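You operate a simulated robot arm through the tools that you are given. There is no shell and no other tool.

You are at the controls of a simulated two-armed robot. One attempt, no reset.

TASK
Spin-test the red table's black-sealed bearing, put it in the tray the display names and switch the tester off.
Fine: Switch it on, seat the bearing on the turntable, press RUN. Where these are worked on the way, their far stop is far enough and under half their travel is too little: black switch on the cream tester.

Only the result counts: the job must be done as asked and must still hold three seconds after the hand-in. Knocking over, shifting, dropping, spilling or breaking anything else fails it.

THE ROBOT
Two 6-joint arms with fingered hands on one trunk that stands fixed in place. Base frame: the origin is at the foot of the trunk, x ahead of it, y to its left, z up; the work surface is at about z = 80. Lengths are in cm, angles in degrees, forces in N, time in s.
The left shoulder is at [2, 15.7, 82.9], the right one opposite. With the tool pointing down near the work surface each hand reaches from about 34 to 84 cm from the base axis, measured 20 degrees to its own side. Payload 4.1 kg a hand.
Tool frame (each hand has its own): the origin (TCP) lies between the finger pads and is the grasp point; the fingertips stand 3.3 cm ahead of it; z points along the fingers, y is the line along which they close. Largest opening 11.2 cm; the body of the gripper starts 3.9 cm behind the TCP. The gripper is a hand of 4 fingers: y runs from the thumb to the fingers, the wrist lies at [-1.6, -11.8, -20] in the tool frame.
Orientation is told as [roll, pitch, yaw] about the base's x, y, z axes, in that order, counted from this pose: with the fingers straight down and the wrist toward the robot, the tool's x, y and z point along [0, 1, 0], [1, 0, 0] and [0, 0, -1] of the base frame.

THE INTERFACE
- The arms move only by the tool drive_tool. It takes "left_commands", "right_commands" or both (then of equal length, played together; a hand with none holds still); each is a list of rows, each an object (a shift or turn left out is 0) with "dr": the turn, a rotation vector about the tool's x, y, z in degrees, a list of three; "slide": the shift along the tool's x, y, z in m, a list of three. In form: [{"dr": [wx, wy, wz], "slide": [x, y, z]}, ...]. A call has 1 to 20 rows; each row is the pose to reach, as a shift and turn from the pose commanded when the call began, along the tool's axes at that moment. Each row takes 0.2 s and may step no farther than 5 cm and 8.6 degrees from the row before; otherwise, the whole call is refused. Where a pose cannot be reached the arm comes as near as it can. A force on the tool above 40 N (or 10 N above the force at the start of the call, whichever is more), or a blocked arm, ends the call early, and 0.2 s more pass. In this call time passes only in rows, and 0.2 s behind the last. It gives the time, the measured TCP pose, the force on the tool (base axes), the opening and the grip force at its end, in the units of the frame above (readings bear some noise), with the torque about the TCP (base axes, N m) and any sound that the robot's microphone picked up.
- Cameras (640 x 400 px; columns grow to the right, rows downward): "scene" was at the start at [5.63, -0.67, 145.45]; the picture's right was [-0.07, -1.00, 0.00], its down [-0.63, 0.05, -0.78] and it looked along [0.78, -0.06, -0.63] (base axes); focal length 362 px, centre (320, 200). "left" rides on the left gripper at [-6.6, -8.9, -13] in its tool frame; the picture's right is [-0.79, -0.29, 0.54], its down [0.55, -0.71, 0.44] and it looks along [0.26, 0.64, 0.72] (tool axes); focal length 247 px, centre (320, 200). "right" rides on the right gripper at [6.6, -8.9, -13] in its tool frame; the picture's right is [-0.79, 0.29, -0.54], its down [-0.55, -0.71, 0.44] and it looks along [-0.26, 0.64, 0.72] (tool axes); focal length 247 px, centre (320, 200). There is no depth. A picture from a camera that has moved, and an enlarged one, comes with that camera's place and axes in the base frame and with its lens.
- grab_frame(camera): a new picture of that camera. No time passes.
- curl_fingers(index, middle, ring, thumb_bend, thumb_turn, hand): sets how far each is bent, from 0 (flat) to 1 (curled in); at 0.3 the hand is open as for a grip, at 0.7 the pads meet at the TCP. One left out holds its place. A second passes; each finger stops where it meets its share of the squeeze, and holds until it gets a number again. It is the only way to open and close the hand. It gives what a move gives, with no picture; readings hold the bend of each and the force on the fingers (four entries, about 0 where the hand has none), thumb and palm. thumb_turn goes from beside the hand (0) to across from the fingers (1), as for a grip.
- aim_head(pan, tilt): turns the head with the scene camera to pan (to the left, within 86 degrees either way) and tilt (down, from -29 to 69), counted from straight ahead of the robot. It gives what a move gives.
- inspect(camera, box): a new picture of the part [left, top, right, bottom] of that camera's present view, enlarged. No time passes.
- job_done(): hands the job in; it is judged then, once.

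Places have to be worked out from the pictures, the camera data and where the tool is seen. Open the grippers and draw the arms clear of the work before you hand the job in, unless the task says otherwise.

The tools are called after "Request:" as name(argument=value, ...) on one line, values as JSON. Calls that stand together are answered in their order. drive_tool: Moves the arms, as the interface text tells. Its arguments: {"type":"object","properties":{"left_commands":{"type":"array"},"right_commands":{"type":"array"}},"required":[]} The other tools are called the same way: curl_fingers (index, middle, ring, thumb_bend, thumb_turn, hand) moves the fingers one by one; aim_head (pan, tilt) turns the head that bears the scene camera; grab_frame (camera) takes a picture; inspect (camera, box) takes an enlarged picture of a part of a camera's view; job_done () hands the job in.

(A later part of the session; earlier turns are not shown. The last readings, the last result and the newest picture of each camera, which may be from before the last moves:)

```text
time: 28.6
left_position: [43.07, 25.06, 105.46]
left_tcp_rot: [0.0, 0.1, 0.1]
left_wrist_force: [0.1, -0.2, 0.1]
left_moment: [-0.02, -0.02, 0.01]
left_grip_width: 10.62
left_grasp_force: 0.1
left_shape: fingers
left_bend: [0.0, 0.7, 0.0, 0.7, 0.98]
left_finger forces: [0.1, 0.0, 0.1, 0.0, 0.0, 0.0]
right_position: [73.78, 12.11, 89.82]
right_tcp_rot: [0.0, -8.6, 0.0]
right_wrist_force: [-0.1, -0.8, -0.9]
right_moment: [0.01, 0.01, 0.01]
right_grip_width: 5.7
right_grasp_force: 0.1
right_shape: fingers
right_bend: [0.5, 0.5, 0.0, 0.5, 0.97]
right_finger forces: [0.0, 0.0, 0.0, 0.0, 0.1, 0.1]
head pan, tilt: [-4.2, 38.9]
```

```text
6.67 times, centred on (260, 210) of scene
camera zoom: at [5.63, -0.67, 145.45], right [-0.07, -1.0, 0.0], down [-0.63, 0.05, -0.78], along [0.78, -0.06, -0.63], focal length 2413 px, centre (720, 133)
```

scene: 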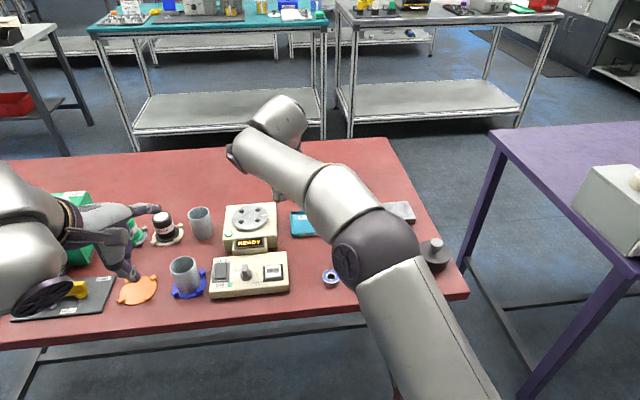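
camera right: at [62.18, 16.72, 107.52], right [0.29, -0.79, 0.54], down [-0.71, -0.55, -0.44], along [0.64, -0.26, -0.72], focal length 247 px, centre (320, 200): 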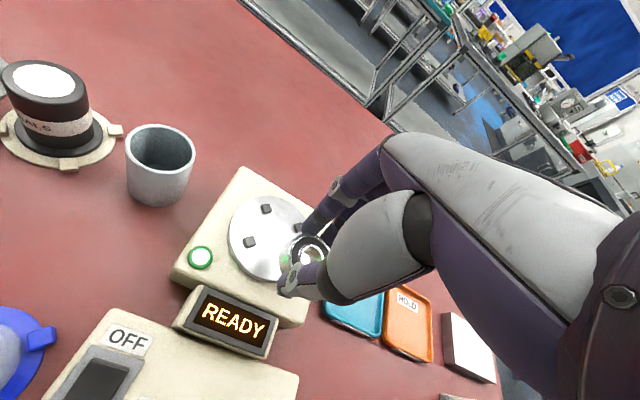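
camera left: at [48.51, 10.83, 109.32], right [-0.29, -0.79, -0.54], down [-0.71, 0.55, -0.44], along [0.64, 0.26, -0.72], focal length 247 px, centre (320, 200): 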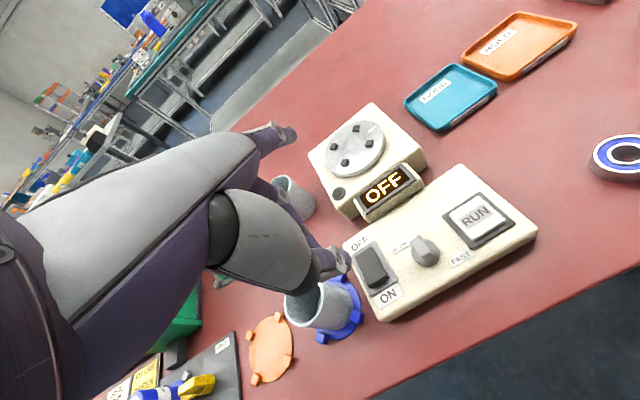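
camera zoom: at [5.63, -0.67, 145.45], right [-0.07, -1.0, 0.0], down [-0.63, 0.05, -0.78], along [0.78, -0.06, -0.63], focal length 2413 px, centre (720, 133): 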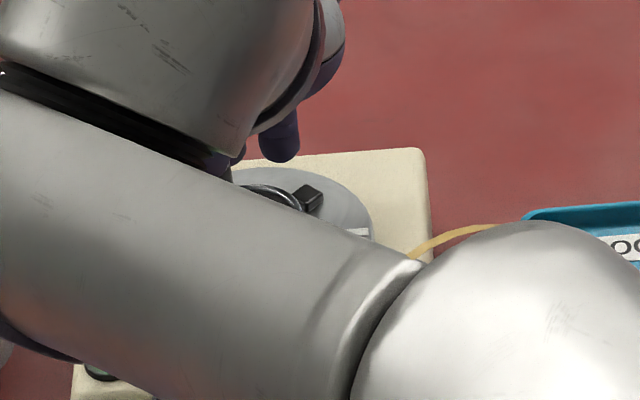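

The bearing has settled flat between the four jaws. I'll lift the right hand straight out along its axis and carry it back to the right, clear of the tester.

Request:
drive_tool(right_commands=[{"slide": [0.0, 0.0, -0.015]}, {"slide": [0.0, 0.0, -0.035]}, {"slide": [0.0, 0.0, -0.06]}, {"slide": [-0.03, -0.03, -0.065]}, {"slide": [-0.07, -0.055, -0.07]}, {"slide": [-0.115, -0.07, -0.08]}, {"slide": [-0.16, -0.085, -0.09]}, {"slide": [-0.205, -0.1, -0.1]}, {"slide": [-0.25, -0.11, -0.11]}, {"slide": [-0.295, -0.12, -0.12]}])

Request:
grab_frame(camera="scene")

Request:
inspect(camera="scene", box=[205, 195, 295, 295])

```text
time: 30.8
left_position: [42.95, 24.98, 105.52]
left_tcp_rot: [0.0, 0.0, -0.1]
left_wrist_force: [0.7, 0.9, -0.4]
left_moment: [-0.05, 0.03, -0.02]
left_grip_width: 10.61
left_grasp_force: 0.1
left_shape: fingers
left_bend: [0.0, 0.7, 0.0, 0.7, 0.98]
left_finger forces: [0.0, 0.1, 0.0, 0.1, 0.0, 0.1]
right_position: [60.24, -17.48, 99.93]
right_tcp_rot: [0.1, -8.5, 0.1]
right_wrist_force: [0.2, -0.5, -0.5]
right_moment: [-0.01, -0.01, 0.0]
right_grip_width: 5.76
right_grasp_force: 0.0
right_shape: fingers
right_bend: [0.5, 0.5, 0.0, 0.5, 0.98]
right_finger forces: [0.1, 0.1, 0.0, 0.1, 0.0, 0.0]
head pan, tilt: [-4.2, 38.9]
```

```text
taken
```

scene: 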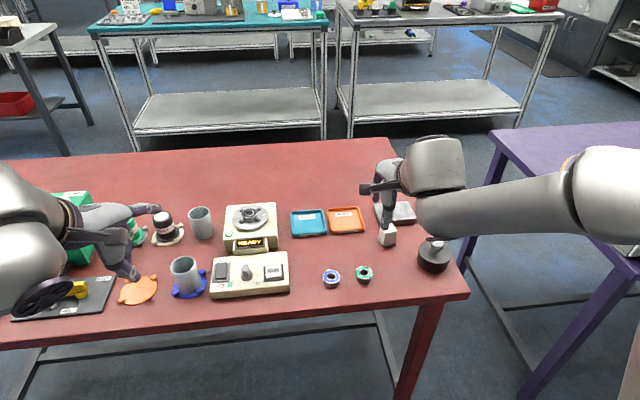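

```text
4.00 times, centred on (250, 245) of scene
camera zoom: at [5.66, -0.62, 145.45], right [-0.07, -1.0, 0.0], down [-0.63, 0.05, -0.78], along [0.78, -0.06, -0.63], focal length 1448 px, centre (600, 20)
```

zoom: 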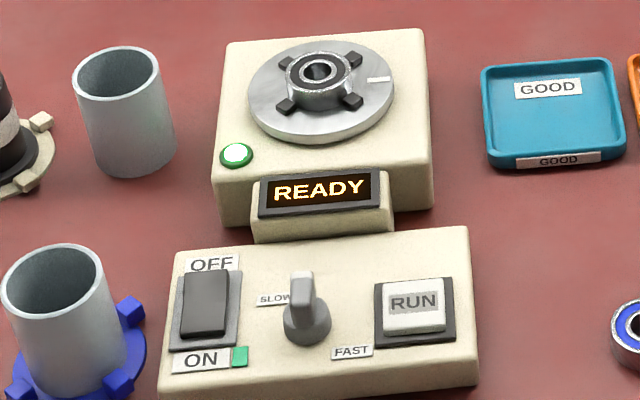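

The bearing is seated neatly between the jaws and the display still reads READY. I'll look once more at the knob and RUN from the hand cameras before pressing.

Request:
grab_frame(camera="right")

Request:
grab_frame(camera="left")

Request:
inspect(camera="scene", box=[205, 245, 295, 301])

```text
taken
camera right: at [49.42, -10.93, 111.63], right [0.21, -0.79, 0.57], down [-0.64, -0.55, -0.54], along [0.74, -0.26, -0.62], focal length 247 px, centre (320, 200)
```

right: 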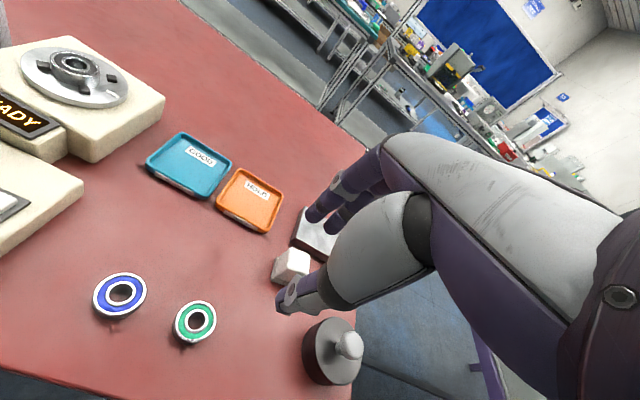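

```text
taken
camera left: at [34.11, 18.59, 118.51], right [-0.29, -0.79, -0.54], down [-0.71, 0.55, -0.44], along [0.64, 0.26, -0.72], focal length 247 px, centre (320, 200)
```

left: 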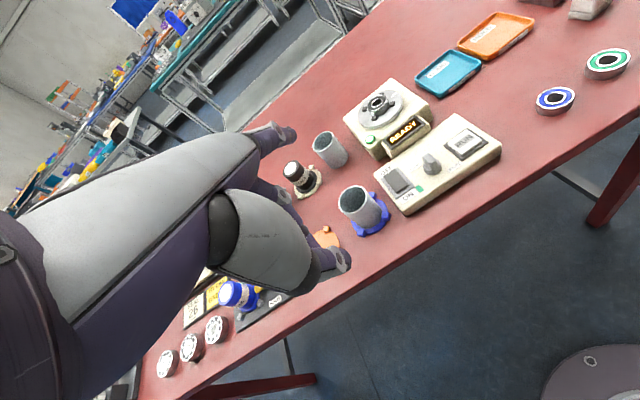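

```text
7.11 times, centred on (250, 273) of scene
camera zoom: at [5.66, -0.62, 145.45], right [-0.07, -1.0, 0.0], down [-0.63, 0.05, -0.78], along [0.78, -0.06, -0.63], focal length 2574 px, centre (818, -319)
```

zoom: 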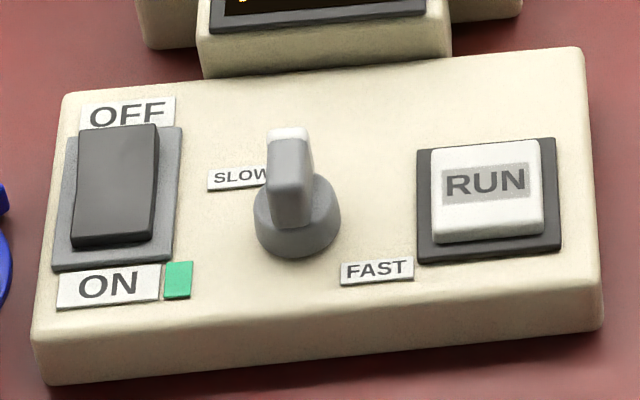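

The panel is unchanged and ready to run. I'll move the right hand further right and level it, while the left hand travels to hover over RUN at about (57.3, 5.8).

Request:
drive_tool(left_commands=[{"slide": [-0.033, 0.024, 0.0]}, {"slide": [-0.066, 0.049, 0.0]}, {"slide": [-0.099, 0.073, 0.0]}, {"slide": [-0.132, 0.098, 0.0]}, {"slide": [-0.165, 0.122, 0.0]}, {"slide": [-0.197, 0.146, 0.0]}, {"slide": [-0.197, 0.146, 0.045]}, {"slide": [-0.197, 0.146, 0.09]}], right_commands=[{"slide": [-0.03, 0.0, -0.01], "dr": [2.8, 0, 0]}, {"slide": [-0.06, 0.0, -0.02], "dr": [5.6, 0, 0]}, {"slide": [-0.09, 0.0, -0.03], "dr": [8.5, 0, 0]}, {"slide": [-0.1, 0.0, -0.04], "dr": [8.5, 0, 0]}, {"slide": [-0.1, 0.0, -0.04], "dr": [8.5, 0, 0]}, {"slide": [-0.1, 0.0, -0.04], "dr": [8.5, 0, 0]}, {"slide": [-0.1, 0.0, -0.04], "dr": [8.5, 0, 0]}, {"slide": [-0.1, 0.0, -0.04], "dr": [8.5, 0, 0]}])

Request:
inspect(camera="left", box=[260, 180, 460, 320])

Request:
grab_frame(camera="scene")

```text
time: 32.6
left_position: [57.54, 5.24, 96.3]
left_tcp_rot: [0.0, 0.0, -0.1]
left_wrist_force: [-0.7, -0.7, -0.2]
left_moment: [0.01, -0.04, -0.01]
left_grip_width: 10.6
left_grasp_force: 0.1
left_shape: fingers
left_bend: [0.0, 0.7, 0.0, 0.7, 0.98]
left_finger forces: [0.0, 0.0, 0.1, 0.1, 0.1, 0.0]
right_position: [59.73, -27.37, 103.87]
right_tcp_rot: [0.0, 0.0, 0.0]
right_wrist_force: [0.1, -0.1, 0.0]
right_moment: [0.03, -0.04, -0.01]
right_grip_width: 5.75
right_grasp_force: 0.2
right_shape: fingers
right_bend: [0.5, 0.5, 0.0, 0.5, 0.98]
right_finger forces: [0.0, 0.0, 0.0, 0.0, 0.1, 0.0]
head pan, tilt: [-4.2, 38.9]
```

```text
2.86 times, centred on (360, 250) of left
camera zoom: at [48.56, -1.12, 109.36], right [-0.29, -0.79, -0.54], down [-0.71, 0.55, -0.44], along [0.64, 0.26, -0.72], focal length 706 px, centre (206, 57)
```

zoom: 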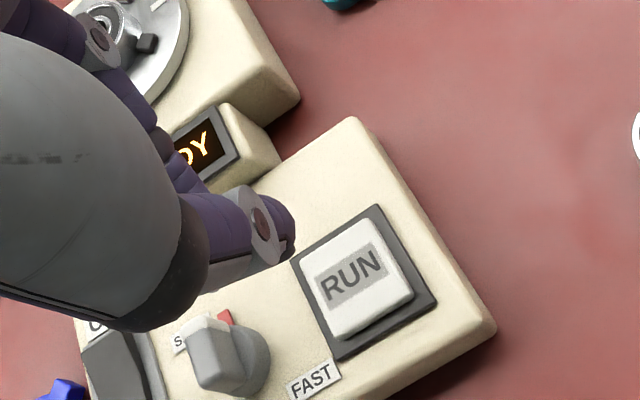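

```text
taken
```

scene: 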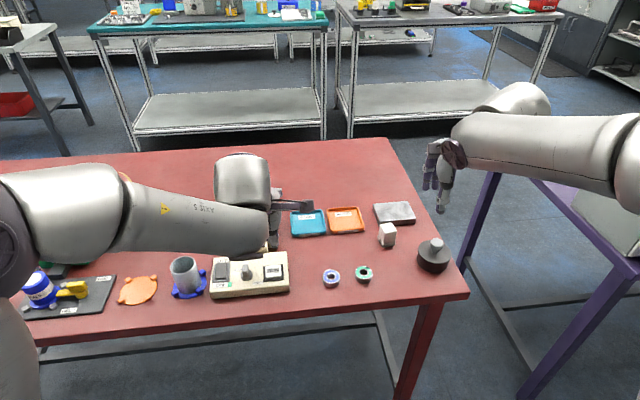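

RUN is at about (57.5, 5.6) and the poking tip is above it. I'll lower to about 1 cm above the cap.

Request:
drive_tool(left_commands=[{"slide": [0.002, 0.0, 0.03]}, {"slide": [0.002, 0.0, 0.055]}, {"slide": [0.002, 0.0, 0.07]}])

Request:
inspect(camera="left", box=[260, 180, 460, 320])

Request:
inspect(camera="scene", box=[205, 195, 305, 305])

```text
time: 33.4
left_position: [57.44, 5.67, 89.16]
left_tcp_rot: [0.0, 0.0, 0.0]
left_wrist_force: [0.5, 0.6, 0.5]
left_moment: [0.01, -0.05, -0.03]
left_grip_width: 10.59
left_grasp_force: 0.1
left_shape: fingers
left_bend: [0.0, 0.7, 0.0, 0.7, 0.98]
left_finger forces: [0.0, 0.0, 0.0, 0.1, 0.0, 0.0]
right_position: [59.75, -27.5, 103.96]
right_tcp_rot: [0.0, -0.1, -0.1]
right_wrist_force: [0.6, 0.4, 0.5]
right_moment: [0.02, -0.01, -0.01]
right_grip_width: 5.74
right_grasp_force: 0.1
right_shape: fingers
right_bend: [0.5, 0.5, 0.0, 0.5, 0.98]
right_finger forces: [0.0, 0.0, 0.0, 0.0, 0.0, 0.0]
head pan, tilt: [-4.2, 38.9]
```

```text
2.86 times, centred on (360, 250) of left
camera zoom: at [48.59, -0.75, 102.25], right [-0.29, -0.79, -0.54], down [-0.71, 0.55, -0.44], along [0.64, 0.26, -0.72], focal length 706 px, centre (206, 57)
```

zoom: 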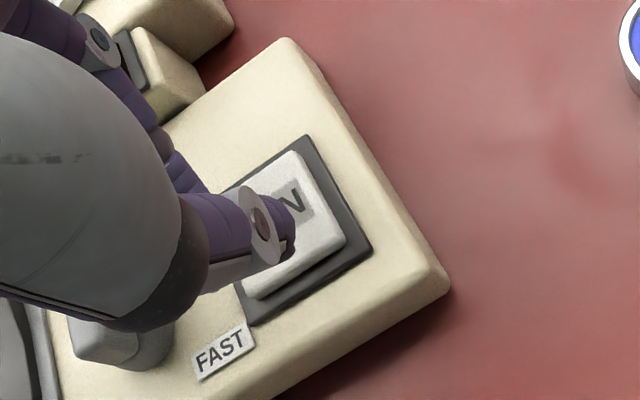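

```text
3.64 times, centred on (255, 250) of scene
camera zoom: at [5.61, -0.68, 145.46], right [-0.07, -1.0, 0.0], down [-0.63, 0.05, -0.78], along [0.78, -0.06, -0.63], focal length 1316 px, centre (556, 18)
```

zoom: 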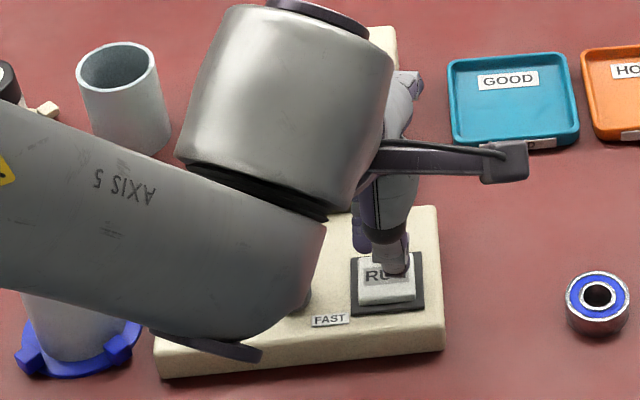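

The tip is over the RUN cap. I'll press down in small steps and watch the force and sound.

Request:
drive_tool(left_commands=[{"slide": [0.0, 0.0, 0.005]}, {"slide": [0.0, 0.0, 0.009]}, {"slide": [0.0, 0.0, 0.013]}])

Request:
inspect(camera="left", box=[260, 180, 460, 320])

```text
time: 34.2
left_position: [57.47, 5.53, 87.89]
left_tcp_rot: [0.0, 0.0, 0.0]
left_wrist_force: [0.4, 0.3, -0.1]
left_moment: [0.0, -0.01, -0.03]
left_grip_width: 10.59
left_grasp_force: 0.1
left_shape: fingers
left_bend: [0.0, 0.7, 0.0, 0.7, 0.98]
left_finger forces: [0.0, 0.0, 0.1, 0.0, 0.0, 0.0]
right_position: [59.68, -27.43, 103.83]
right_tcp_rot: [0.0, 0.0, -0.1]
right_wrist_force: [0.3, -0.3, -0.1]
right_moment: [-0.04, 0.02, -0.02]
right_grip_width: 5.73
right_grasp_force: 0.0
right_shape: fingers
right_bend: [0.5, 0.5, 0.0, 0.5, 0.98]
right_finger forces: [0.0, 0.0, 0.0, 0.0, 0.1, 0.0]
head pan, tilt: [-4.2, 38.9]
```

```text
2.86 times, centred on (360, 250) of left
camera zoom: at [48.55, -0.77, 100.95], right [-0.29, -0.79, -0.54], down [-0.71, 0.55, -0.44], along [0.64, 0.26, -0.72], focal length 706 px, centre (206, 57)
```

zoom: 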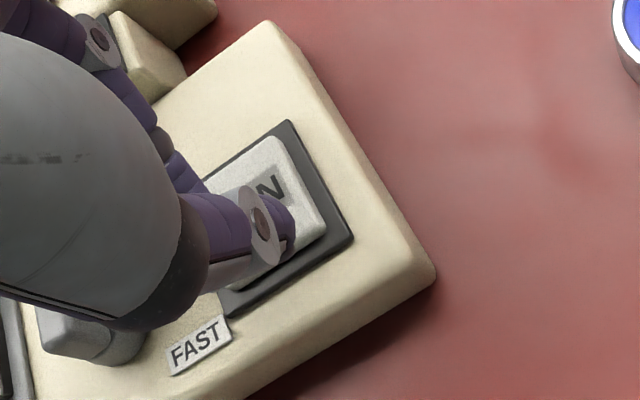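

No contact yet at TCP z 87.9. I'll continue pressing in 0.3 cm steps.

Request:
drive_tool(left_commands=[{"slide": [0.0, 0.0, 0.003]}, {"slide": [0.0, 0.0, 0.006]}, {"slide": [0.0, 0.0, 0.009]}])

Request:
inspect(camera="left", box=[240, 160, 440, 300])

```text
time: 35.0
left_position: [57.26, 5.8, 87.15]
left_tcp_rot: [0.1, 0.0, 0.1]
left_wrist_force: [0.1, -0.2, -0.2]
left_moment: [0.0, -0.03, -0.01]
left_grip_width: 10.6
left_grasp_force: 0.1
left_shape: fingers
left_bend: [0.0, 0.7, 0.0, 0.7, 0.98]
left_finger forces: [0.0, 0.0, 0.0, 0.0, 0.0, 0.1]
right_position: [59.65, -27.43, 103.81]
right_tcp_rot: [0.0, 0.0, 0.0]
right_wrist_force: [-0.3, -0.6, -0.1]
right_moment: [-0.01, 0.0, 0.0]
right_grip_width: 5.73
right_grasp_force: 0.0
right_shape: fingers
right_bend: [0.5, 0.5, 0.0, 0.5, 0.98]
right_finger forces: [0.0, 0.0, 0.1, 0.0, 0.0, 0.0]
head pan, tilt: [-4.2, 38.9]
```

```text
2.86 times, centred on (340, 230) of left
camera zoom: at [48.54, -0.76, 100.14], right [-0.29, -0.79, -0.54], down [-0.71, 0.55, -0.44], along [0.64, 0.26, -0.72], focal length 706 px, centre (263, 114)
```

zoom: 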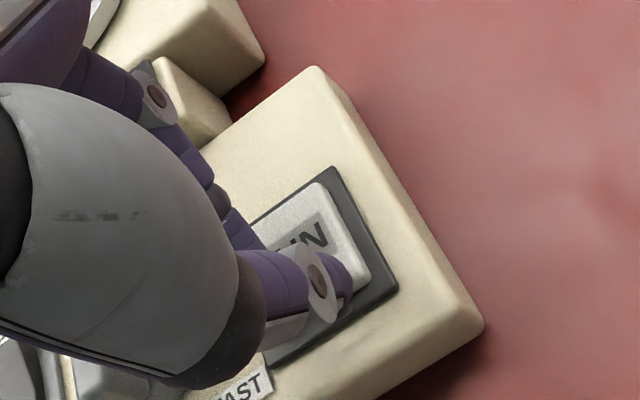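

Request:
drive_tool(left_commands=[{"slide": [0.0, 0.002, 0.003]}, {"slide": [0.0, 0.002, 0.006]}])

Request:
inspect(camera="left", box=[240, 160, 440, 300])

Request:
inspect(camera="scene", box=[205, 195, 305, 305])

```text
time: 35.6
left_position: [57.62, 5.72, 86.51]
left_tcp_rot: [0.0, -0.1, 0.0]
left_wrist_force: [-0.3, -0.3, 2.7]
left_moment: [0.04, -0.06, -0.04]
left_grip_width: 10.62
left_grasp_force: 1.7
left_shape: fingers
left_bend: [0.0, 0.7, 0.0, 0.7, 0.98]
left_finger forces: [0.2, 3.1, 0.1, 0.0, 0.0, 0.0]
right_position: [59.68, -27.45, 103.79]
right_tcp_rot: [0.0, 0.1, -0.1]
right_wrist_force: [-0.7, -0.7, -0.1]
right_moment: [0.0, 0.01, 0.0]
right_grip_width: 5.73
right_grasp_force: 0.0
right_shape: fingers
right_bend: [0.5, 0.5, 0.0, 0.5, 0.98]
right_finger forces: [0.0, 0.1, 0.0, 0.1, 0.0, 0.1]
head pan, tilt: [-4.2, 38.9]
heard: click
```

```text
2.86 times, centred on (340, 230) of left
camera zoom: at [48.74, -0.78, 99.59], right [-0.29, -0.79, -0.54], down [-0.71, 0.55, -0.44], along [0.64, 0.26, -0.72], focal length 706 px, centre (263, 114)
```

zoom: 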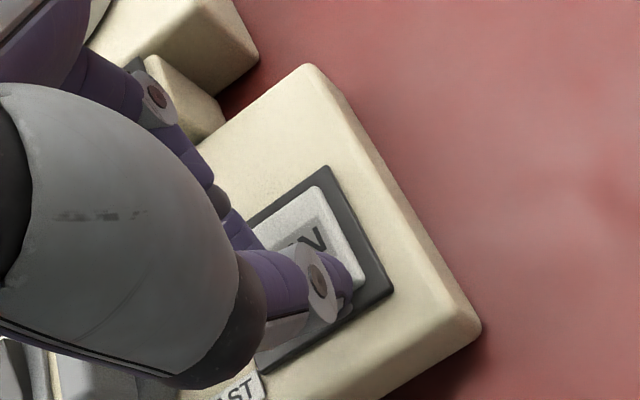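

```text
3.64 times, centred on (255, 250) of scene
camera zoom: at [5.62, -0.67, 145.45], right [-0.07, -1.0, 0.0], down [-0.63, 0.05, -0.78], along [0.78, -0.06, -0.63], focal length 1316 px, centre (556, 18)
```

zoom: 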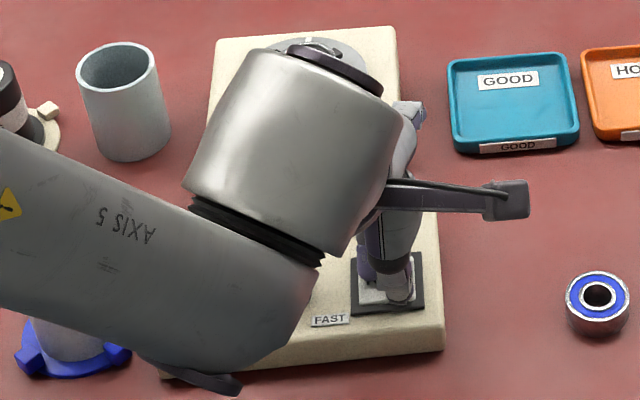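

A click at 3 N. I'll press 0.2 cm further to be sure, then lift straight up off the button.

Request:
drive_tool(left_commands=[{"slide": [0.0, 0.0, 0.002]}, {"slide": [0.0, 0.0, -0.02]}, {"slide": [0.0, 0.0, -0.065]}, {"slide": [0.0, 0.0, -0.11]}, {"slide": [0.0, -0.02, -0.15]}])

Request:
grab_frame(camera="left")

Request:
inspect(camera="scene", box=[205, 195, 305, 305])

```text
time: 36.8
left_position: [55.8, 5.7, 101.59]
left_tcp_rot: [0.0, 0.2, 0.0]
left_wrist_force: [-0.4, 0.0, -0.9]
left_moment: [-0.03, 0.02, 0.0]
left_grip_width: 10.6
left_grasp_force: 0.0
left_shape: fingers
left_bend: [0.0, 0.7, 0.0, 0.7, 0.98]
left_finger forces: [0.0, 0.0, 0.0, 0.1, 0.0, 0.0]
right_position: [59.78, -27.45, 103.87]
right_tcp_rot: [0.0, 0.0, 0.0]
right_wrist_force: [0.3, -0.1, -0.2]
right_moment: [0.0, 0.05, -0.03]
right_grip_width: 5.75
right_grasp_force: 0.0
right_shape: fingers
right_bend: [0.5, 0.5, 0.0, 0.5, 0.98]
right_finger forces: [0.0, 0.1, 0.1, 0.0, 0.0, 0.0]
head pan, tilt: [-4.2, 38.9]
```

```text
taken
camera left: at [46.8, -0.69, 114.64], right [-0.29, -0.79, -0.54], down [-0.71, 0.55, -0.44], along [0.64, 0.26, -0.72], focal length 247 px, centre (320, 200)
```

left: 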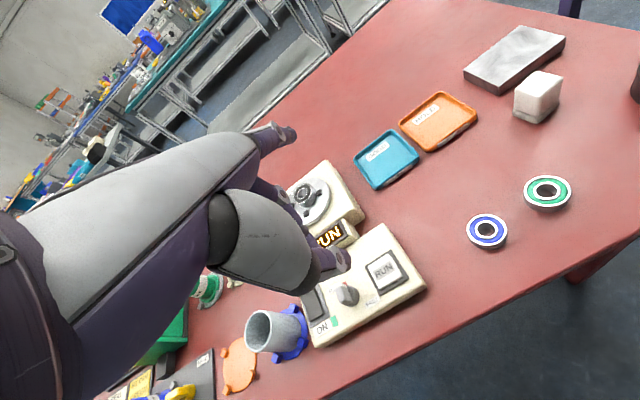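

```text
3.64 times, centred on (255, 250) of scene
camera zoom: at [5.67, -0.67, 145.45], right [-0.07, -1.0, 0.0], down [-0.63, 0.05, -0.78], along [0.78, -0.06, -0.63], focal length 1316 px, centre (556, 18)
```

zoom: 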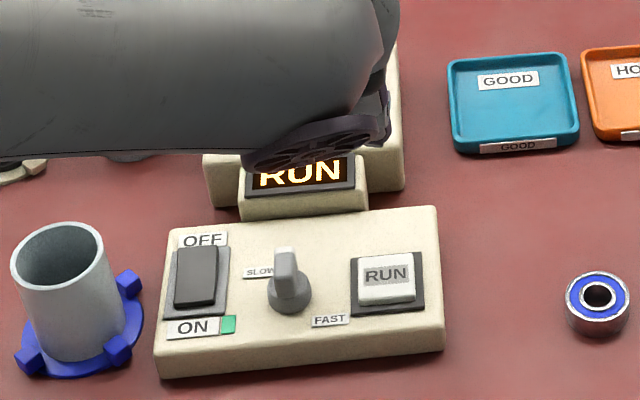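

The display reads RUN. I'll draw the left hand back to unblock the view and open its index, middle and thumb while the test runs.

Request:
drive_tool(left_commands=[{"slide": [0.03, -0.035, 0.0]}, {"slide": [0.06, -0.07, 0.0]}, {"slide": [0.09, -0.105, 0.0]}, {"slide": [0.12, -0.13, 0.0]}])

Request:
curl_fingers(hand="left", index=0.45, middle=0.45, ring=0.0, thumb_bend=0.5)

Request:
inspect(camera="scene", box=[205, 195, 305, 305])

```text
time: 37.8
left_position: [42.66, 17.65, 101.53]
left_tcp_rot: [-0.1, 0.1, 0.0]
left_wrist_force: [0.3, -0.2, 0.4]
left_moment: [0.03, 0.0, -0.02]
left_grip_width: 10.6
left_grasp_force: 0.0
left_shape: fingers
left_bend: [0.0, 0.7, 0.0, 0.7, 0.98]
left_finger forces: [0.0, 0.0, 0.0, 0.0, 0.1, 0.0]
right_position: [59.8, -27.47, 103.82]
right_tcp_rot: [0.0, -0.1, 0.1]
right_wrist_force: [0.8, -0.1, -0.9]
right_moment: [0.05, 0.0, 0.02]
right_grip_width: 5.73
right_grasp_force: 0.0
right_shape: fingers
right_bend: [0.5, 0.5, 0.0, 0.5, 0.98]
right_finger forces: [0.1, 0.1, 0.0, 0.0, 0.0, 0.1]
head pan, tilt: [-4.2, 38.9]
```

```text
time: 38.8
left_position: [42.63, 17.74, 101.63]
left_tcp_rot: [-0.1, 0.0, 0.0]
left_wrist_force: [0.7, 1.0, 1.0]
left_moment: [0.01, 0.04, 0.01]
left_grip_width: 6.45
left_grasp_force: 0.1
left_shape: fingers
left_bend: [0.45, 0.45, 0.0, 0.5, 0.98]
left_finger forces: [0.0, 0.0, 0.0, 0.0, 0.0, 0.0]
right_position: [59.75, -27.38, 103.91]
right_tcp_rot: [0.0, 0.1, 0.0]
right_wrist_force: [-0.5, -0.4, -0.5]
right_moment: [0.01, 0.0, 0.03]
right_grip_width: 5.72
right_grasp_force: 0.0
right_shape: fingers
right_bend: [0.5, 0.5, 0.0, 0.5, 0.98]
right_finger forces: [0.0, 0.0, 0.0, 0.0, 0.0, 0.0]
head pan, tilt: [-4.2, 38.9]
```

```text
3.64 times, centred on (255, 250) of scene
camera zoom: at [5.63, -0.67, 145.45], right [-0.07, -1.0, 0.0], down [-0.63, 0.05, -0.78], along [0.78, -0.06, -0.63], focal length 1316 px, centre (556, 18)
```

zoom: 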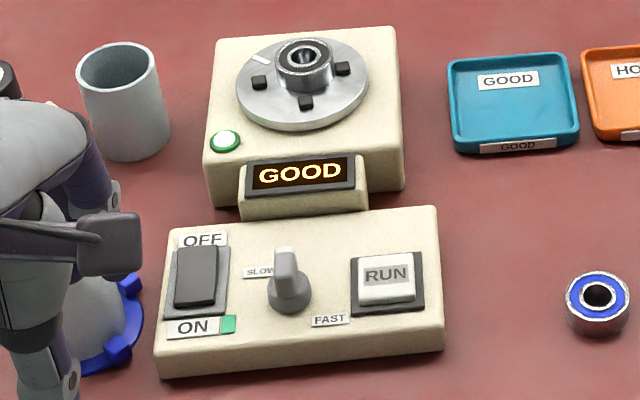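

The display reads GOOD. I'll zoom in on the turntable to see how the bearing and jaws lie after the spin.

Request:
inspect(camera="scene", box=[215, 195, 285, 250])

Request:
drive_tool(left_commands=[{"slide": [0.0, 0.0, 0.0]}, {"slide": [0.0, 0.0, 0.0]}, {"slide": [0.0, 0.0, 0.0]}])

Request:
inspect(camera="scene", box=[215, 195, 285, 250])

Request:
inspect(camera="left", box=[320, 60, 480, 160])

```text
7.27 times, centred on (250, 222) of scene
camera zoom: at [5.63, -0.67, 145.45], right [-0.07, -1.0, 0.0], down [-0.63, 0.05, -0.78], along [0.78, -0.06, -0.63], focal length 2633 px, centre (829, 36)
```

zoom: 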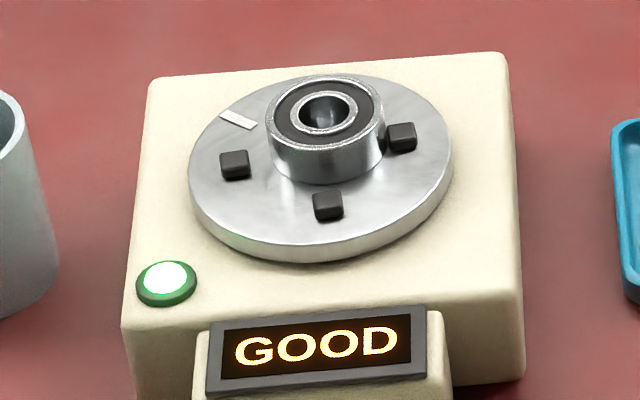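

```text
time: 39.6
left_position: [42.68, 17.76, 101.48]
left_tcp_rot: [0.1, 0.0, 0.0]
left_wrist_force: [-0.3, 0.1, 0.9]
left_moment: [-0.05, 0.01, -0.04]
left_grip_width: 6.46
left_grasp_force: 0.0
left_shape: fingers
left_bend: [0.45, 0.45, 0.0, 0.5, 0.98]
left_finger forces: [0.1, 0.0, 0.0, 0.0, 0.1, 0.0]
right_position: [59.69, -27.64, 103.8]
right_tcp_rot: [0.0, 0.0, -0.1]
right_wrist_force: [-0.6, 0.1, 0.9]
right_moment: [-0.02, -0.01, -0.01]
right_grip_width: 5.73
right_grasp_force: 0.1
right_shape: fingers
right_bend: [0.5, 0.5, 0.0, 0.5, 0.98]
right_finger forces: [0.1, 0.1, 0.0, 0.1, 0.1, 0.0]
head pan, tilt: [-4.2, 38.9]
```

```text
7.27 times, centred on (250, 222) of scene
camera zoom: at [5.63, -0.67, 145.45], right [-0.07, -1.0, 0.0], down [-0.63, 0.05, -0.78], along [0.78, -0.06, -0.63], focal length 2633 px, centre (829, 36)
```

zoom: 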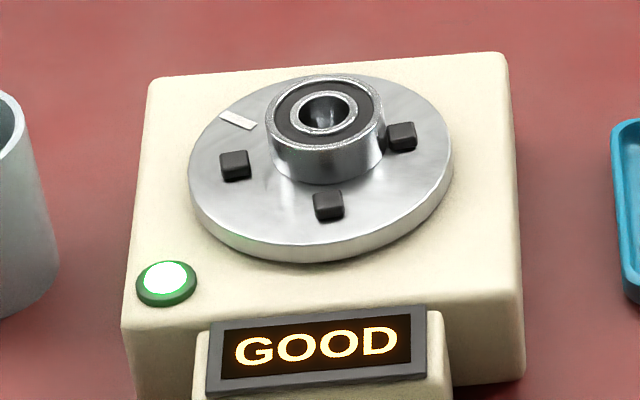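

```text
4.00 times, centred on (400, 110) of left
camera zoom: at [33.78, 11.28, 114.57], right [-0.29, -0.79, -0.54], down [-0.71, 0.55, -0.44], along [0.64, 0.26, -0.72], focal length 988 px, centre (0, 560)
```

zoom: 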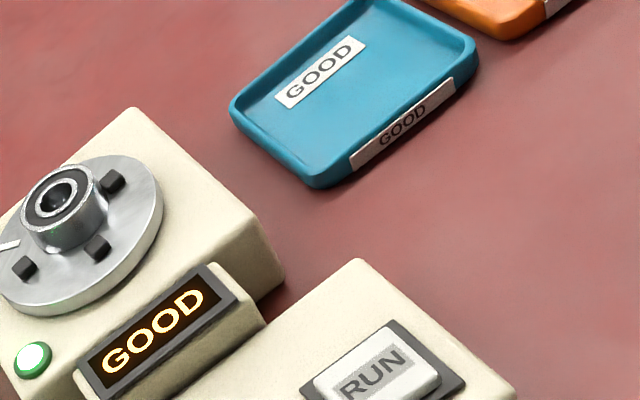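

The turntable has stopped and the verdict is GOOD. The bearing has drifted slightly in the jaws to about (74.85, 11.5), which the left arm reaches easily, so I'll bring the left hand above it.

Request:
drive_tool(left_commands=[{"slide": [-0.009, 0.0455, 0.0]}, {"slide": [-0.018, 0.091, 0.0]}, {"slide": [-0.027, 0.1365, 0.0]}, {"slide": [-0.036, 0.182, 0.0]}, {"slide": [-0.045, 0.2275, 0.0]}, {"slide": [-0.054, 0.273, 0.0]}, {"slide": [-0.059, 0.297, 0.032]}, {"slide": [-0.063, 0.321, 0.065]}])

Request:
grab_frame(camera="left")

Request:
grab_frame(camera="scene")

```text
time: 41.4
left_position: [74.86, 11.5, 95.14]
left_tcp_rot: [0.0, 0.0, 0.0]
left_wrist_force: [-0.4, 0.7, 0.5]
left_moment: [-0.03, -0.02, 0.02]
left_grip_width: 6.47
left_grasp_force: 0.1
left_shape: fingers
left_bend: [0.45, 0.45, 0.0, 0.5, 0.98]
left_finger forces: [0.1, 0.0, 0.0, 0.0, 0.0, 0.0]
right_position: [59.7, -27.43, 103.93]
right_tcp_rot: [0.0, 0.0, 0.0]
right_wrist_force: [0.5, -0.3, -1.1]
right_moment: [-0.01, -0.06, 0.0]
right_grip_width: 5.73
right_grasp_force: 0.1
right_shape: fingers
right_bend: [0.5, 0.5, 0.0, 0.5, 0.98]
right_finger forces: [0.0, 0.0, 0.0, 0.0, 0.0, 0.0]
head pan, tilt: [-4.2, 38.9]
```

```text
taken
camera left: at [65.95, 5.08, 108.16], right [-0.29, -0.79, -0.54], down [-0.71, 0.55, -0.44], along [0.64, 0.26, -0.72], focal length 247 px, centre (320, 200)
```

left: 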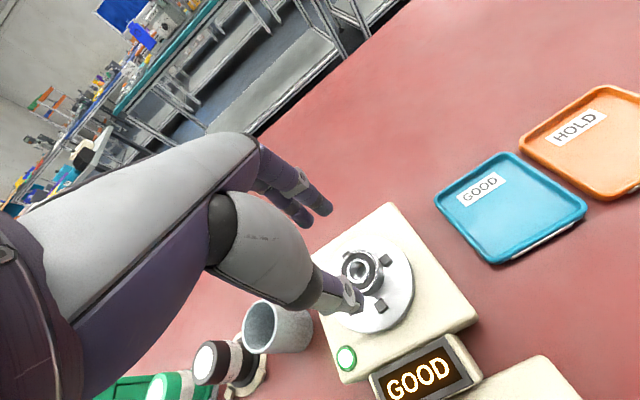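

```text
taken
```

scene: 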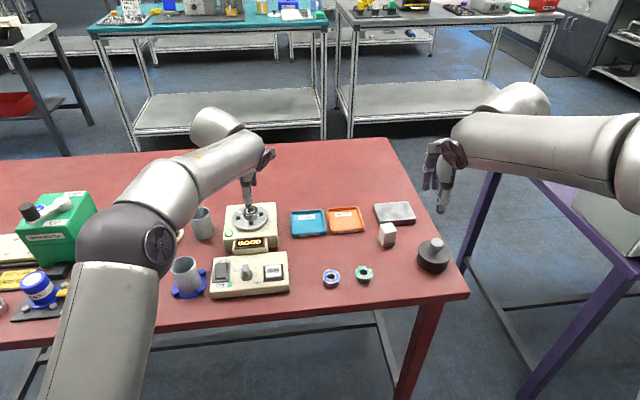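

The left arm reached (74.9, 11.5, 95.1) cleanly. I'll zoom in to get the bearing's position relative to the hand.

Request:
inspect(camera="left", box=[280, 160, 480, 340])

Request:
inspect(camera="scene", box=[215, 160, 295, 250])

```text
2.22 times, centred on (380, 250) of left
camera zoom: at [65.95, 5.08, 108.16], right [-0.29, -0.79, -0.54], down [-0.71, 0.55, -0.44], along [0.64, 0.26, -0.72], focal length 549 px, centre (187, 89)
```

zoom: 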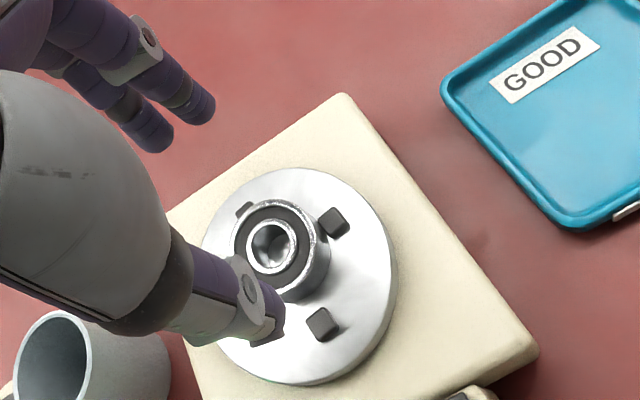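

```text
4.44 times, centred on (255, 205) of scene
camera zoom: at [5.58, -0.66, 145.46], right [-0.07, -1.0, 0.0], down [-0.63, 0.05, -0.78], along [0.78, -0.06, -0.63], focal length 1609 px, centre (609, 178)
```

zoom: 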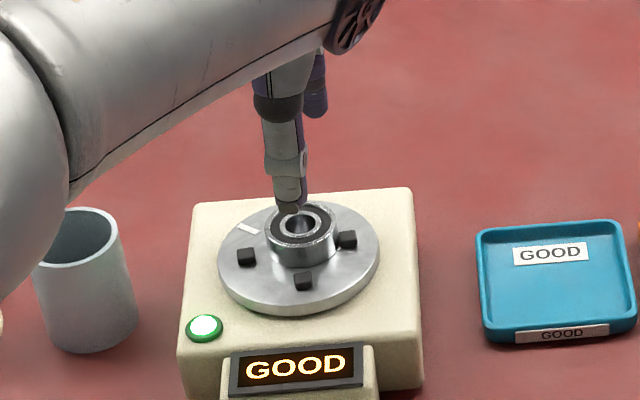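

The bearing is at about (74.85, 11.55), just under the left TCP. I'll lower over it in two stages, keeping the tips just above jaw height.

Request:
drive_tool(left_commands=[{"slide": [0.0, 0.002, 0.015]}, {"slide": [0.0, 0.002, 0.03]}, {"slide": [0.0, 0.002, 0.04]}])

Request:
inspect(camera="left", box=[260, 140, 440, 300])

Request:
inspect(camera="scene", box=[220, 180, 290, 240])

```text
time: 42.2
left_position: [74.92, 11.4, 91.14]
left_tcp_rot: [0.0, 0.0, 0.0]
left_wrist_force: [0.0, 0.3, -0.2]
left_moment: [0.0, 0.01, -0.02]
left_grip_width: 6.44
left_grasp_force: 0.1
left_shape: fingers
left_bend: [0.45, 0.45, 0.0, 0.5, 0.98]
left_finger forces: [0.0, 0.0, 0.0, 0.0, 0.0, 0.1]
right_position: [59.79, -27.52, 103.91]
right_tcp_rot: [-0.1, 0.1, 0.0]
right_wrist_force: [-0.4, 0.6, 0.1]
right_moment: [0.01, 0.0, 0.0]
right_grip_width: 5.73
right_grasp_force: 0.0
right_shape: fingers
right_bend: [0.5, 0.5, 0.0, 0.5, 0.98]
right_finger forces: [0.0, 0.1, 0.0, 0.0, 0.0, 0.0]
head pan, tilt: [-4.2, 38.9]
```

```text
2.50 times, centred on (350, 220) of left
camera zoom: at [66.05, 5.0, 104.14], right [-0.29, -0.79, -0.54], down [-0.71, 0.55, -0.44], along [0.64, 0.26, -0.72], focal length 617 px, centre (245, 150)
```

zoom: 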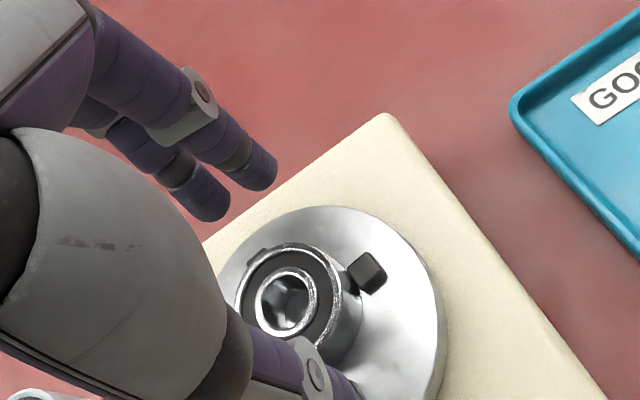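

```text
6.67 times, centred on (255, 210) of scene
camera zoom: at [5.62, -0.67, 145.45], right [-0.07, -1.0, 0.0], down [-0.63, 0.05, -0.78], along [0.78, -0.06, -0.63], focal length 2413 px, centre (753, 133)
```

zoom: 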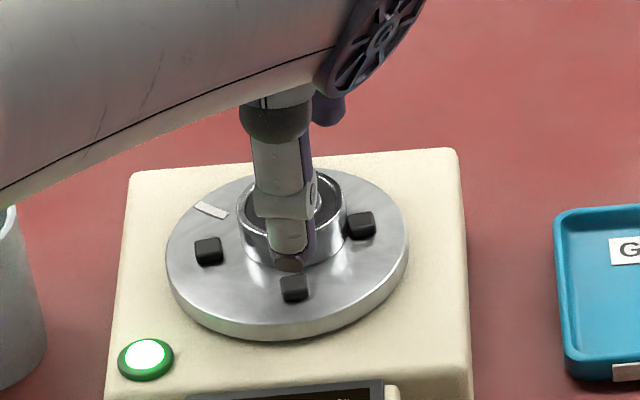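

The thumb lines up with the bearing's middle and the fingers hang beyond its far side. I'll lower to TCP z of about 89.95 and check for contact.

Request:
drive_tool(left_commands=[{"slide": [0.001, 0.001, 0.006]}, {"slide": [0.001, 0.001, 0.012]}])

Request:
inspect(camera="left", box=[260, 140, 440, 300])

Request:
inspect(camera="scene", box=[220, 180, 290, 240])

```text
time: 42.8
left_position: [74.99, 11.59, 89.85]
left_tcp_rot: [0.0, 0.0, 0.0]
left_wrist_force: [0.3, -0.4, -0.4]
left_moment: [-0.01, -0.02, -0.02]
left_grip_width: 6.47
left_grasp_force: 0.0
left_shape: fingers
left_bend: [0.45, 0.45, 0.0, 0.5, 0.98]
left_finger forces: [0.1, 0.0, 0.0, 0.0, 0.1, 0.0]
right_position: [59.76, -27.45, 103.82]
right_tcp_rot: [0.1, 0.1, 0.0]
right_wrist_force: [-0.5, 0.4, -0.1]
right_moment: [-0.02, 0.01, 0.03]
right_grip_width: 5.75
right_grasp_force: 0.0
right_shape: fingers
right_bend: [0.5, 0.5, 0.0, 0.5, 0.98]
right_finger forces: [0.1, 0.1, 0.0, 0.1, 0.1, 0.0]
head pan, tilt: [-4.2, 38.9]
```

```text
2.50 times, centred on (350, 220) of left
camera zoom: at [66.19, 5.15, 102.94], right [-0.29, -0.79, -0.54], down [-0.71, 0.55, -0.44], along [0.64, 0.26, -0.72], focal length 617 px, centre (245, 150)
```

zoom: 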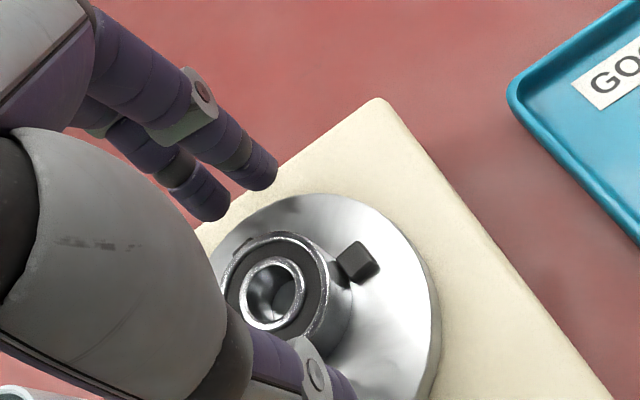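

```text
6.67 times, centred on (255, 210) of scene
camera zoom: at [5.63, -0.67, 145.45], right [-0.07, -1.0, 0.0], down [-0.63, 0.05, -0.78], along [0.78, -0.06, -0.63], focal length 2413 px, centre (753, 133)
```

zoom: 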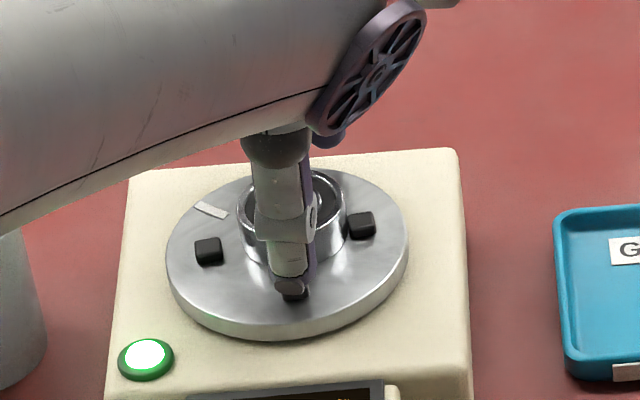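

There's no contact, and the thumb tip is just above the near jaw's top. I'll raise 0.1 cm for margin and close the three fingers on the bearing.

Request:
drive_tool(left_commands=[{"slide": [0.0, 0.0, -0.001]}])

Request:
curl_fingers(hand="left", index=0.66, middle=0.66, thumb_bend=0.66)

Request:
inspect(camera="left", box=[260, 140, 440, 300])

Request:
inspect(camera="scene", box=[220, 180, 290, 240])

```text
time: 43.2
left_position: [75.07, 11.51, 89.98]
left_tcp_rot: [0.0, 0.0, 0.0]
left_wrist_force: [0.7, -0.3, 0.3]
left_moment: [-0.01, 0.0, 0.01]
left_grip_width: 6.44
left_grasp_force: 0.1
left_shape: fingers
left_bend: [0.45, 0.45, 0.0, 0.5, 0.98]
left_finger forces: [0.2, 0.0, 0.1, 0.0, 0.0, 0.1]
right_position: [59.72, -27.4, 103.87]
right_tcp_rot: [0.1, 0.0, 0.0]
right_wrist_force: [-0.4, -0.7, 0.2]
right_moment: [0.01, -0.02, 0.03]
right_grip_width: 5.73
right_grasp_force: 0.1
right_shape: fingers
right_bend: [0.5, 0.5, 0.0, 0.5, 0.98]
right_finger forces: [0.1, 0.0, 0.1, 0.0, 0.1, 0.1]
head pan, tilt: [-4.2, 38.9]
```

```text
time: 44.2
left_position: [75.04, 11.49, 90.0]
left_tcp_rot: [0.0, -0.1, -0.1]
left_wrist_force: [-0.2, 0.0, 0.0]
left_moment: [0.02, 0.0, -0.02]
left_grip_width: 3.36
left_grasp_force: 9.5
left_shape: fingers
left_bend: [0.6, 0.62, 0.0, 0.59, 0.97]
left_finger forces: [4.3, 4.9, 0.0, 0.1, 8.9, 0.0]
right_position: [59.65, -27.57, 103.92]
right_tcp_rot: [0.1, 0.0, -0.1]
right_wrist_force: [0.5, -1.1, 0.1]
right_moment: [-0.02, -0.01, 0.02]
right_grip_width: 5.72
right_grasp_force: 0.0
right_shape: fingers
right_bend: [0.5, 0.5, 0.0, 0.5, 0.98]
right_finger forces: [0.0, 0.0, 0.0, 0.1, 0.0, 0.1]
head pan, tilt: [-4.2, 38.9]
```

```text
2.50 times, centred on (350, 220) of left
camera zoom: at [66.15, 5.13, 102.99], right [-0.29, -0.79, -0.54], down [-0.71, 0.55, -0.44], along [0.64, 0.26, -0.72], focal length 617 px, centre (245, 150)
```

zoom: 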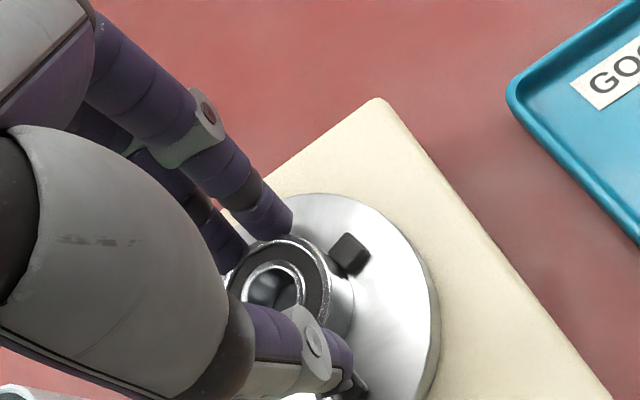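

```text
6.67 times, centred on (255, 210) of scene
camera zoom: at [5.63, -0.67, 145.45], right [-0.07, -1.0, 0.0], down [-0.63, 0.05, -0.78], along [0.78, -0.06, -0.63], focal length 2413 px, centre (753, 133)
```

zoom: 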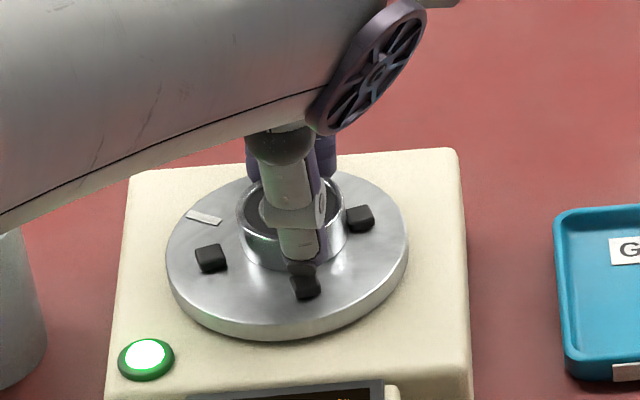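

The bearing is gripped at about 9.5 N with the same finger bends as before. I'll lift slowly and check.

Request:
drive_tool(left_commands=[{"slide": [0.0, 0.0, -0.005]}, {"slide": [0.0, 0.0, -0.012]}, {"slide": [0.0, 0.0, -0.025]}])

Request:
inspect(camera="left", box=[260, 140, 440, 300])

Request:
inspect(camera="scene", box=[220, 170, 310, 240])

```text
time: 45.0
left_position: [74.98, 11.45, 92.49]
left_tcp_rot: [0.0, 0.0, 0.0]
left_wrist_force: [-0.7, 0.0, -0.9]
left_moment: [0.01, -0.01, 0.0]
left_grip_width: 3.34
left_grasp_force: 8.7
left_shape: fingers
left_bend: [0.6, 0.62, 0.0, 0.59, 0.97]
left_finger forces: [4.4, 4.7, 0.1, 0.0, 8.8, 0.0]
right_position: [59.8, -27.49, 103.89]
right_tcp_rot: [0.0, 0.0, 0.0]
right_wrist_force: [0.0, 0.5, -1.0]
right_moment: [0.03, -0.01, 0.04]
right_grip_width: 5.74
right_grasp_force: 0.1
right_shape: fingers
right_bend: [0.5, 0.5, 0.0, 0.5, 0.98]
right_finger forces: [0.0, 0.0, 0.0, 0.0, 0.1, 0.0]
head pan, tilt: [-4.2, 38.9]
```

```text
2.50 times, centred on (350, 220) of left
camera zoom: at [66.14, 5.03, 105.56], right [-0.29, -0.79, -0.54], down [-0.71, 0.55, -0.44], along [0.64, 0.26, -0.72], focal length 617 px, centre (245, 150)
```

zoom: 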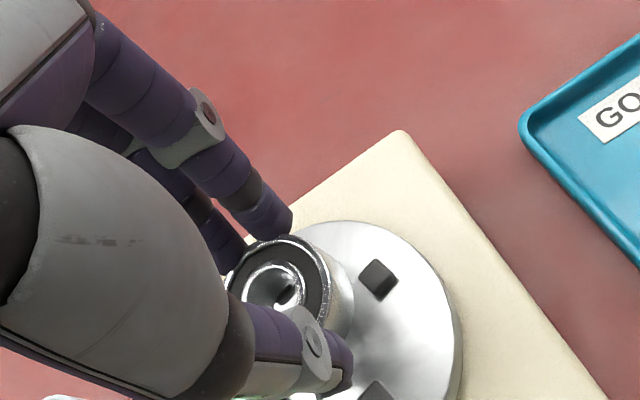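

```text
5.71 times, centred on (265, 205) of scene
camera zoom: at [5.64, -0.67, 145.45], right [-0.07, -1.0, 0.0], down [-0.63, 0.05, -0.78], along [0.78, -0.06, -0.63], focal length 2069 px, centre (634, 171)
```

zoom: 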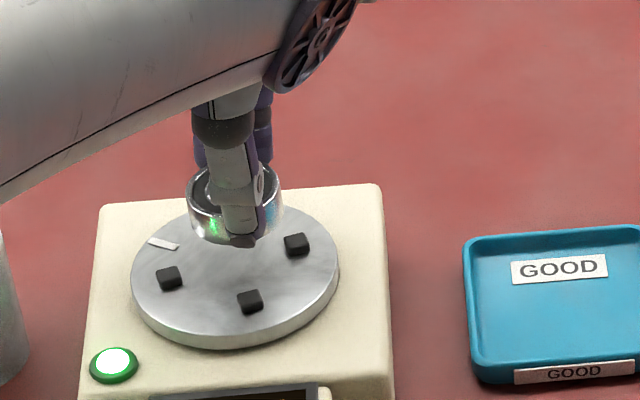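

The bearing is clear of the jaws and held level. I'll carry it sideways over the GOOD tray at this height, with x pulled in slightly for reach.

Request:
drive_tool(left_commands=[{"slide": [-0.03, -0.003, -0.005]}, {"slide": [-0.072, -0.006, -0.005]}, {"slide": [-0.108, -0.01, -0.005]}, {"slide": [-0.139, -0.01, -0.005]}])

Request:
inspect(camera="left", box=[260, 140, 460, 300])

Request:
inspect(camera="scene", box=[260, 170, 370, 250])

```text
time: 46.0
left_position: [74.06, -2.54, 93.07]
left_tcp_rot: [0.0, 0.0, 0.0]
left_wrist_force: [-0.4, 1.2, -0.4]
left_moment: [-0.04, 0.02, 0.0]
left_grip_width: 3.34
left_grasp_force: 9.1
left_shape: fingers
left_bend: [0.6, 0.62, 0.0, 0.59, 0.96]
left_finger forces: [4.4, 4.7, 0.1, 0.0, 8.5, 0.1]
right_position: [59.82, -27.4, 103.93]
right_tcp_rot: [0.0, 0.1, 0.0]
right_wrist_force: [-0.9, 0.9, 0.6]
right_moment: [-0.05, 0.0, 0.02]
right_grip_width: 5.73
right_grasp_force: 0.0
right_shape: fingers
right_bend: [0.5, 0.5, 0.0, 0.5, 0.98]
right_finger forces: [0.1, 0.0, 0.0, 0.0, 0.1, 0.1]
head pan, tilt: [-4.2, 38.9]
```

```text
2.50 times, centred on (360, 220) of left
camera zoom: at [65.18, -8.92, 106.2], right [-0.29, -0.79, -0.54], down [-0.71, 0.55, -0.44], along [0.64, 0.26, -0.72], focal length 617 px, centre (220, 150)
```

zoom: 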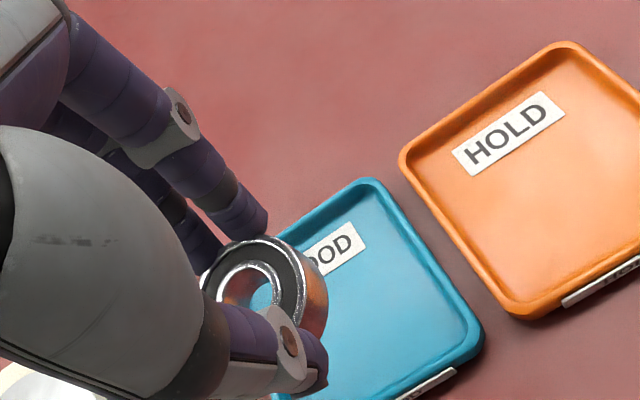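

```text
5.00 times, centred on (315, 210) of scene
camera zoom: at [5.62, -0.64, 145.45], right [-0.07, -1.0, 0.0], down [-0.63, 0.05, -0.78], along [0.78, -0.06, -0.63], focal length 1810 px, centre (345, 150)
```

zoom: 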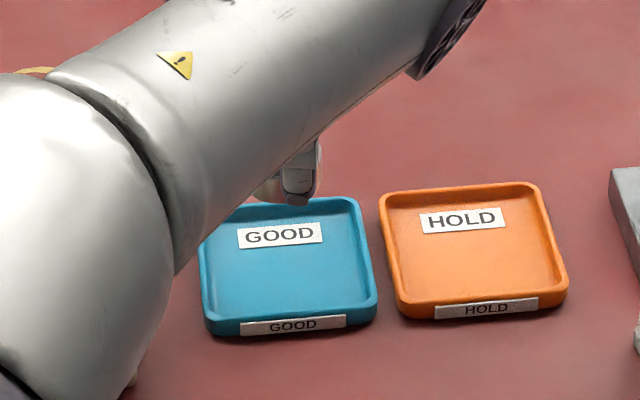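

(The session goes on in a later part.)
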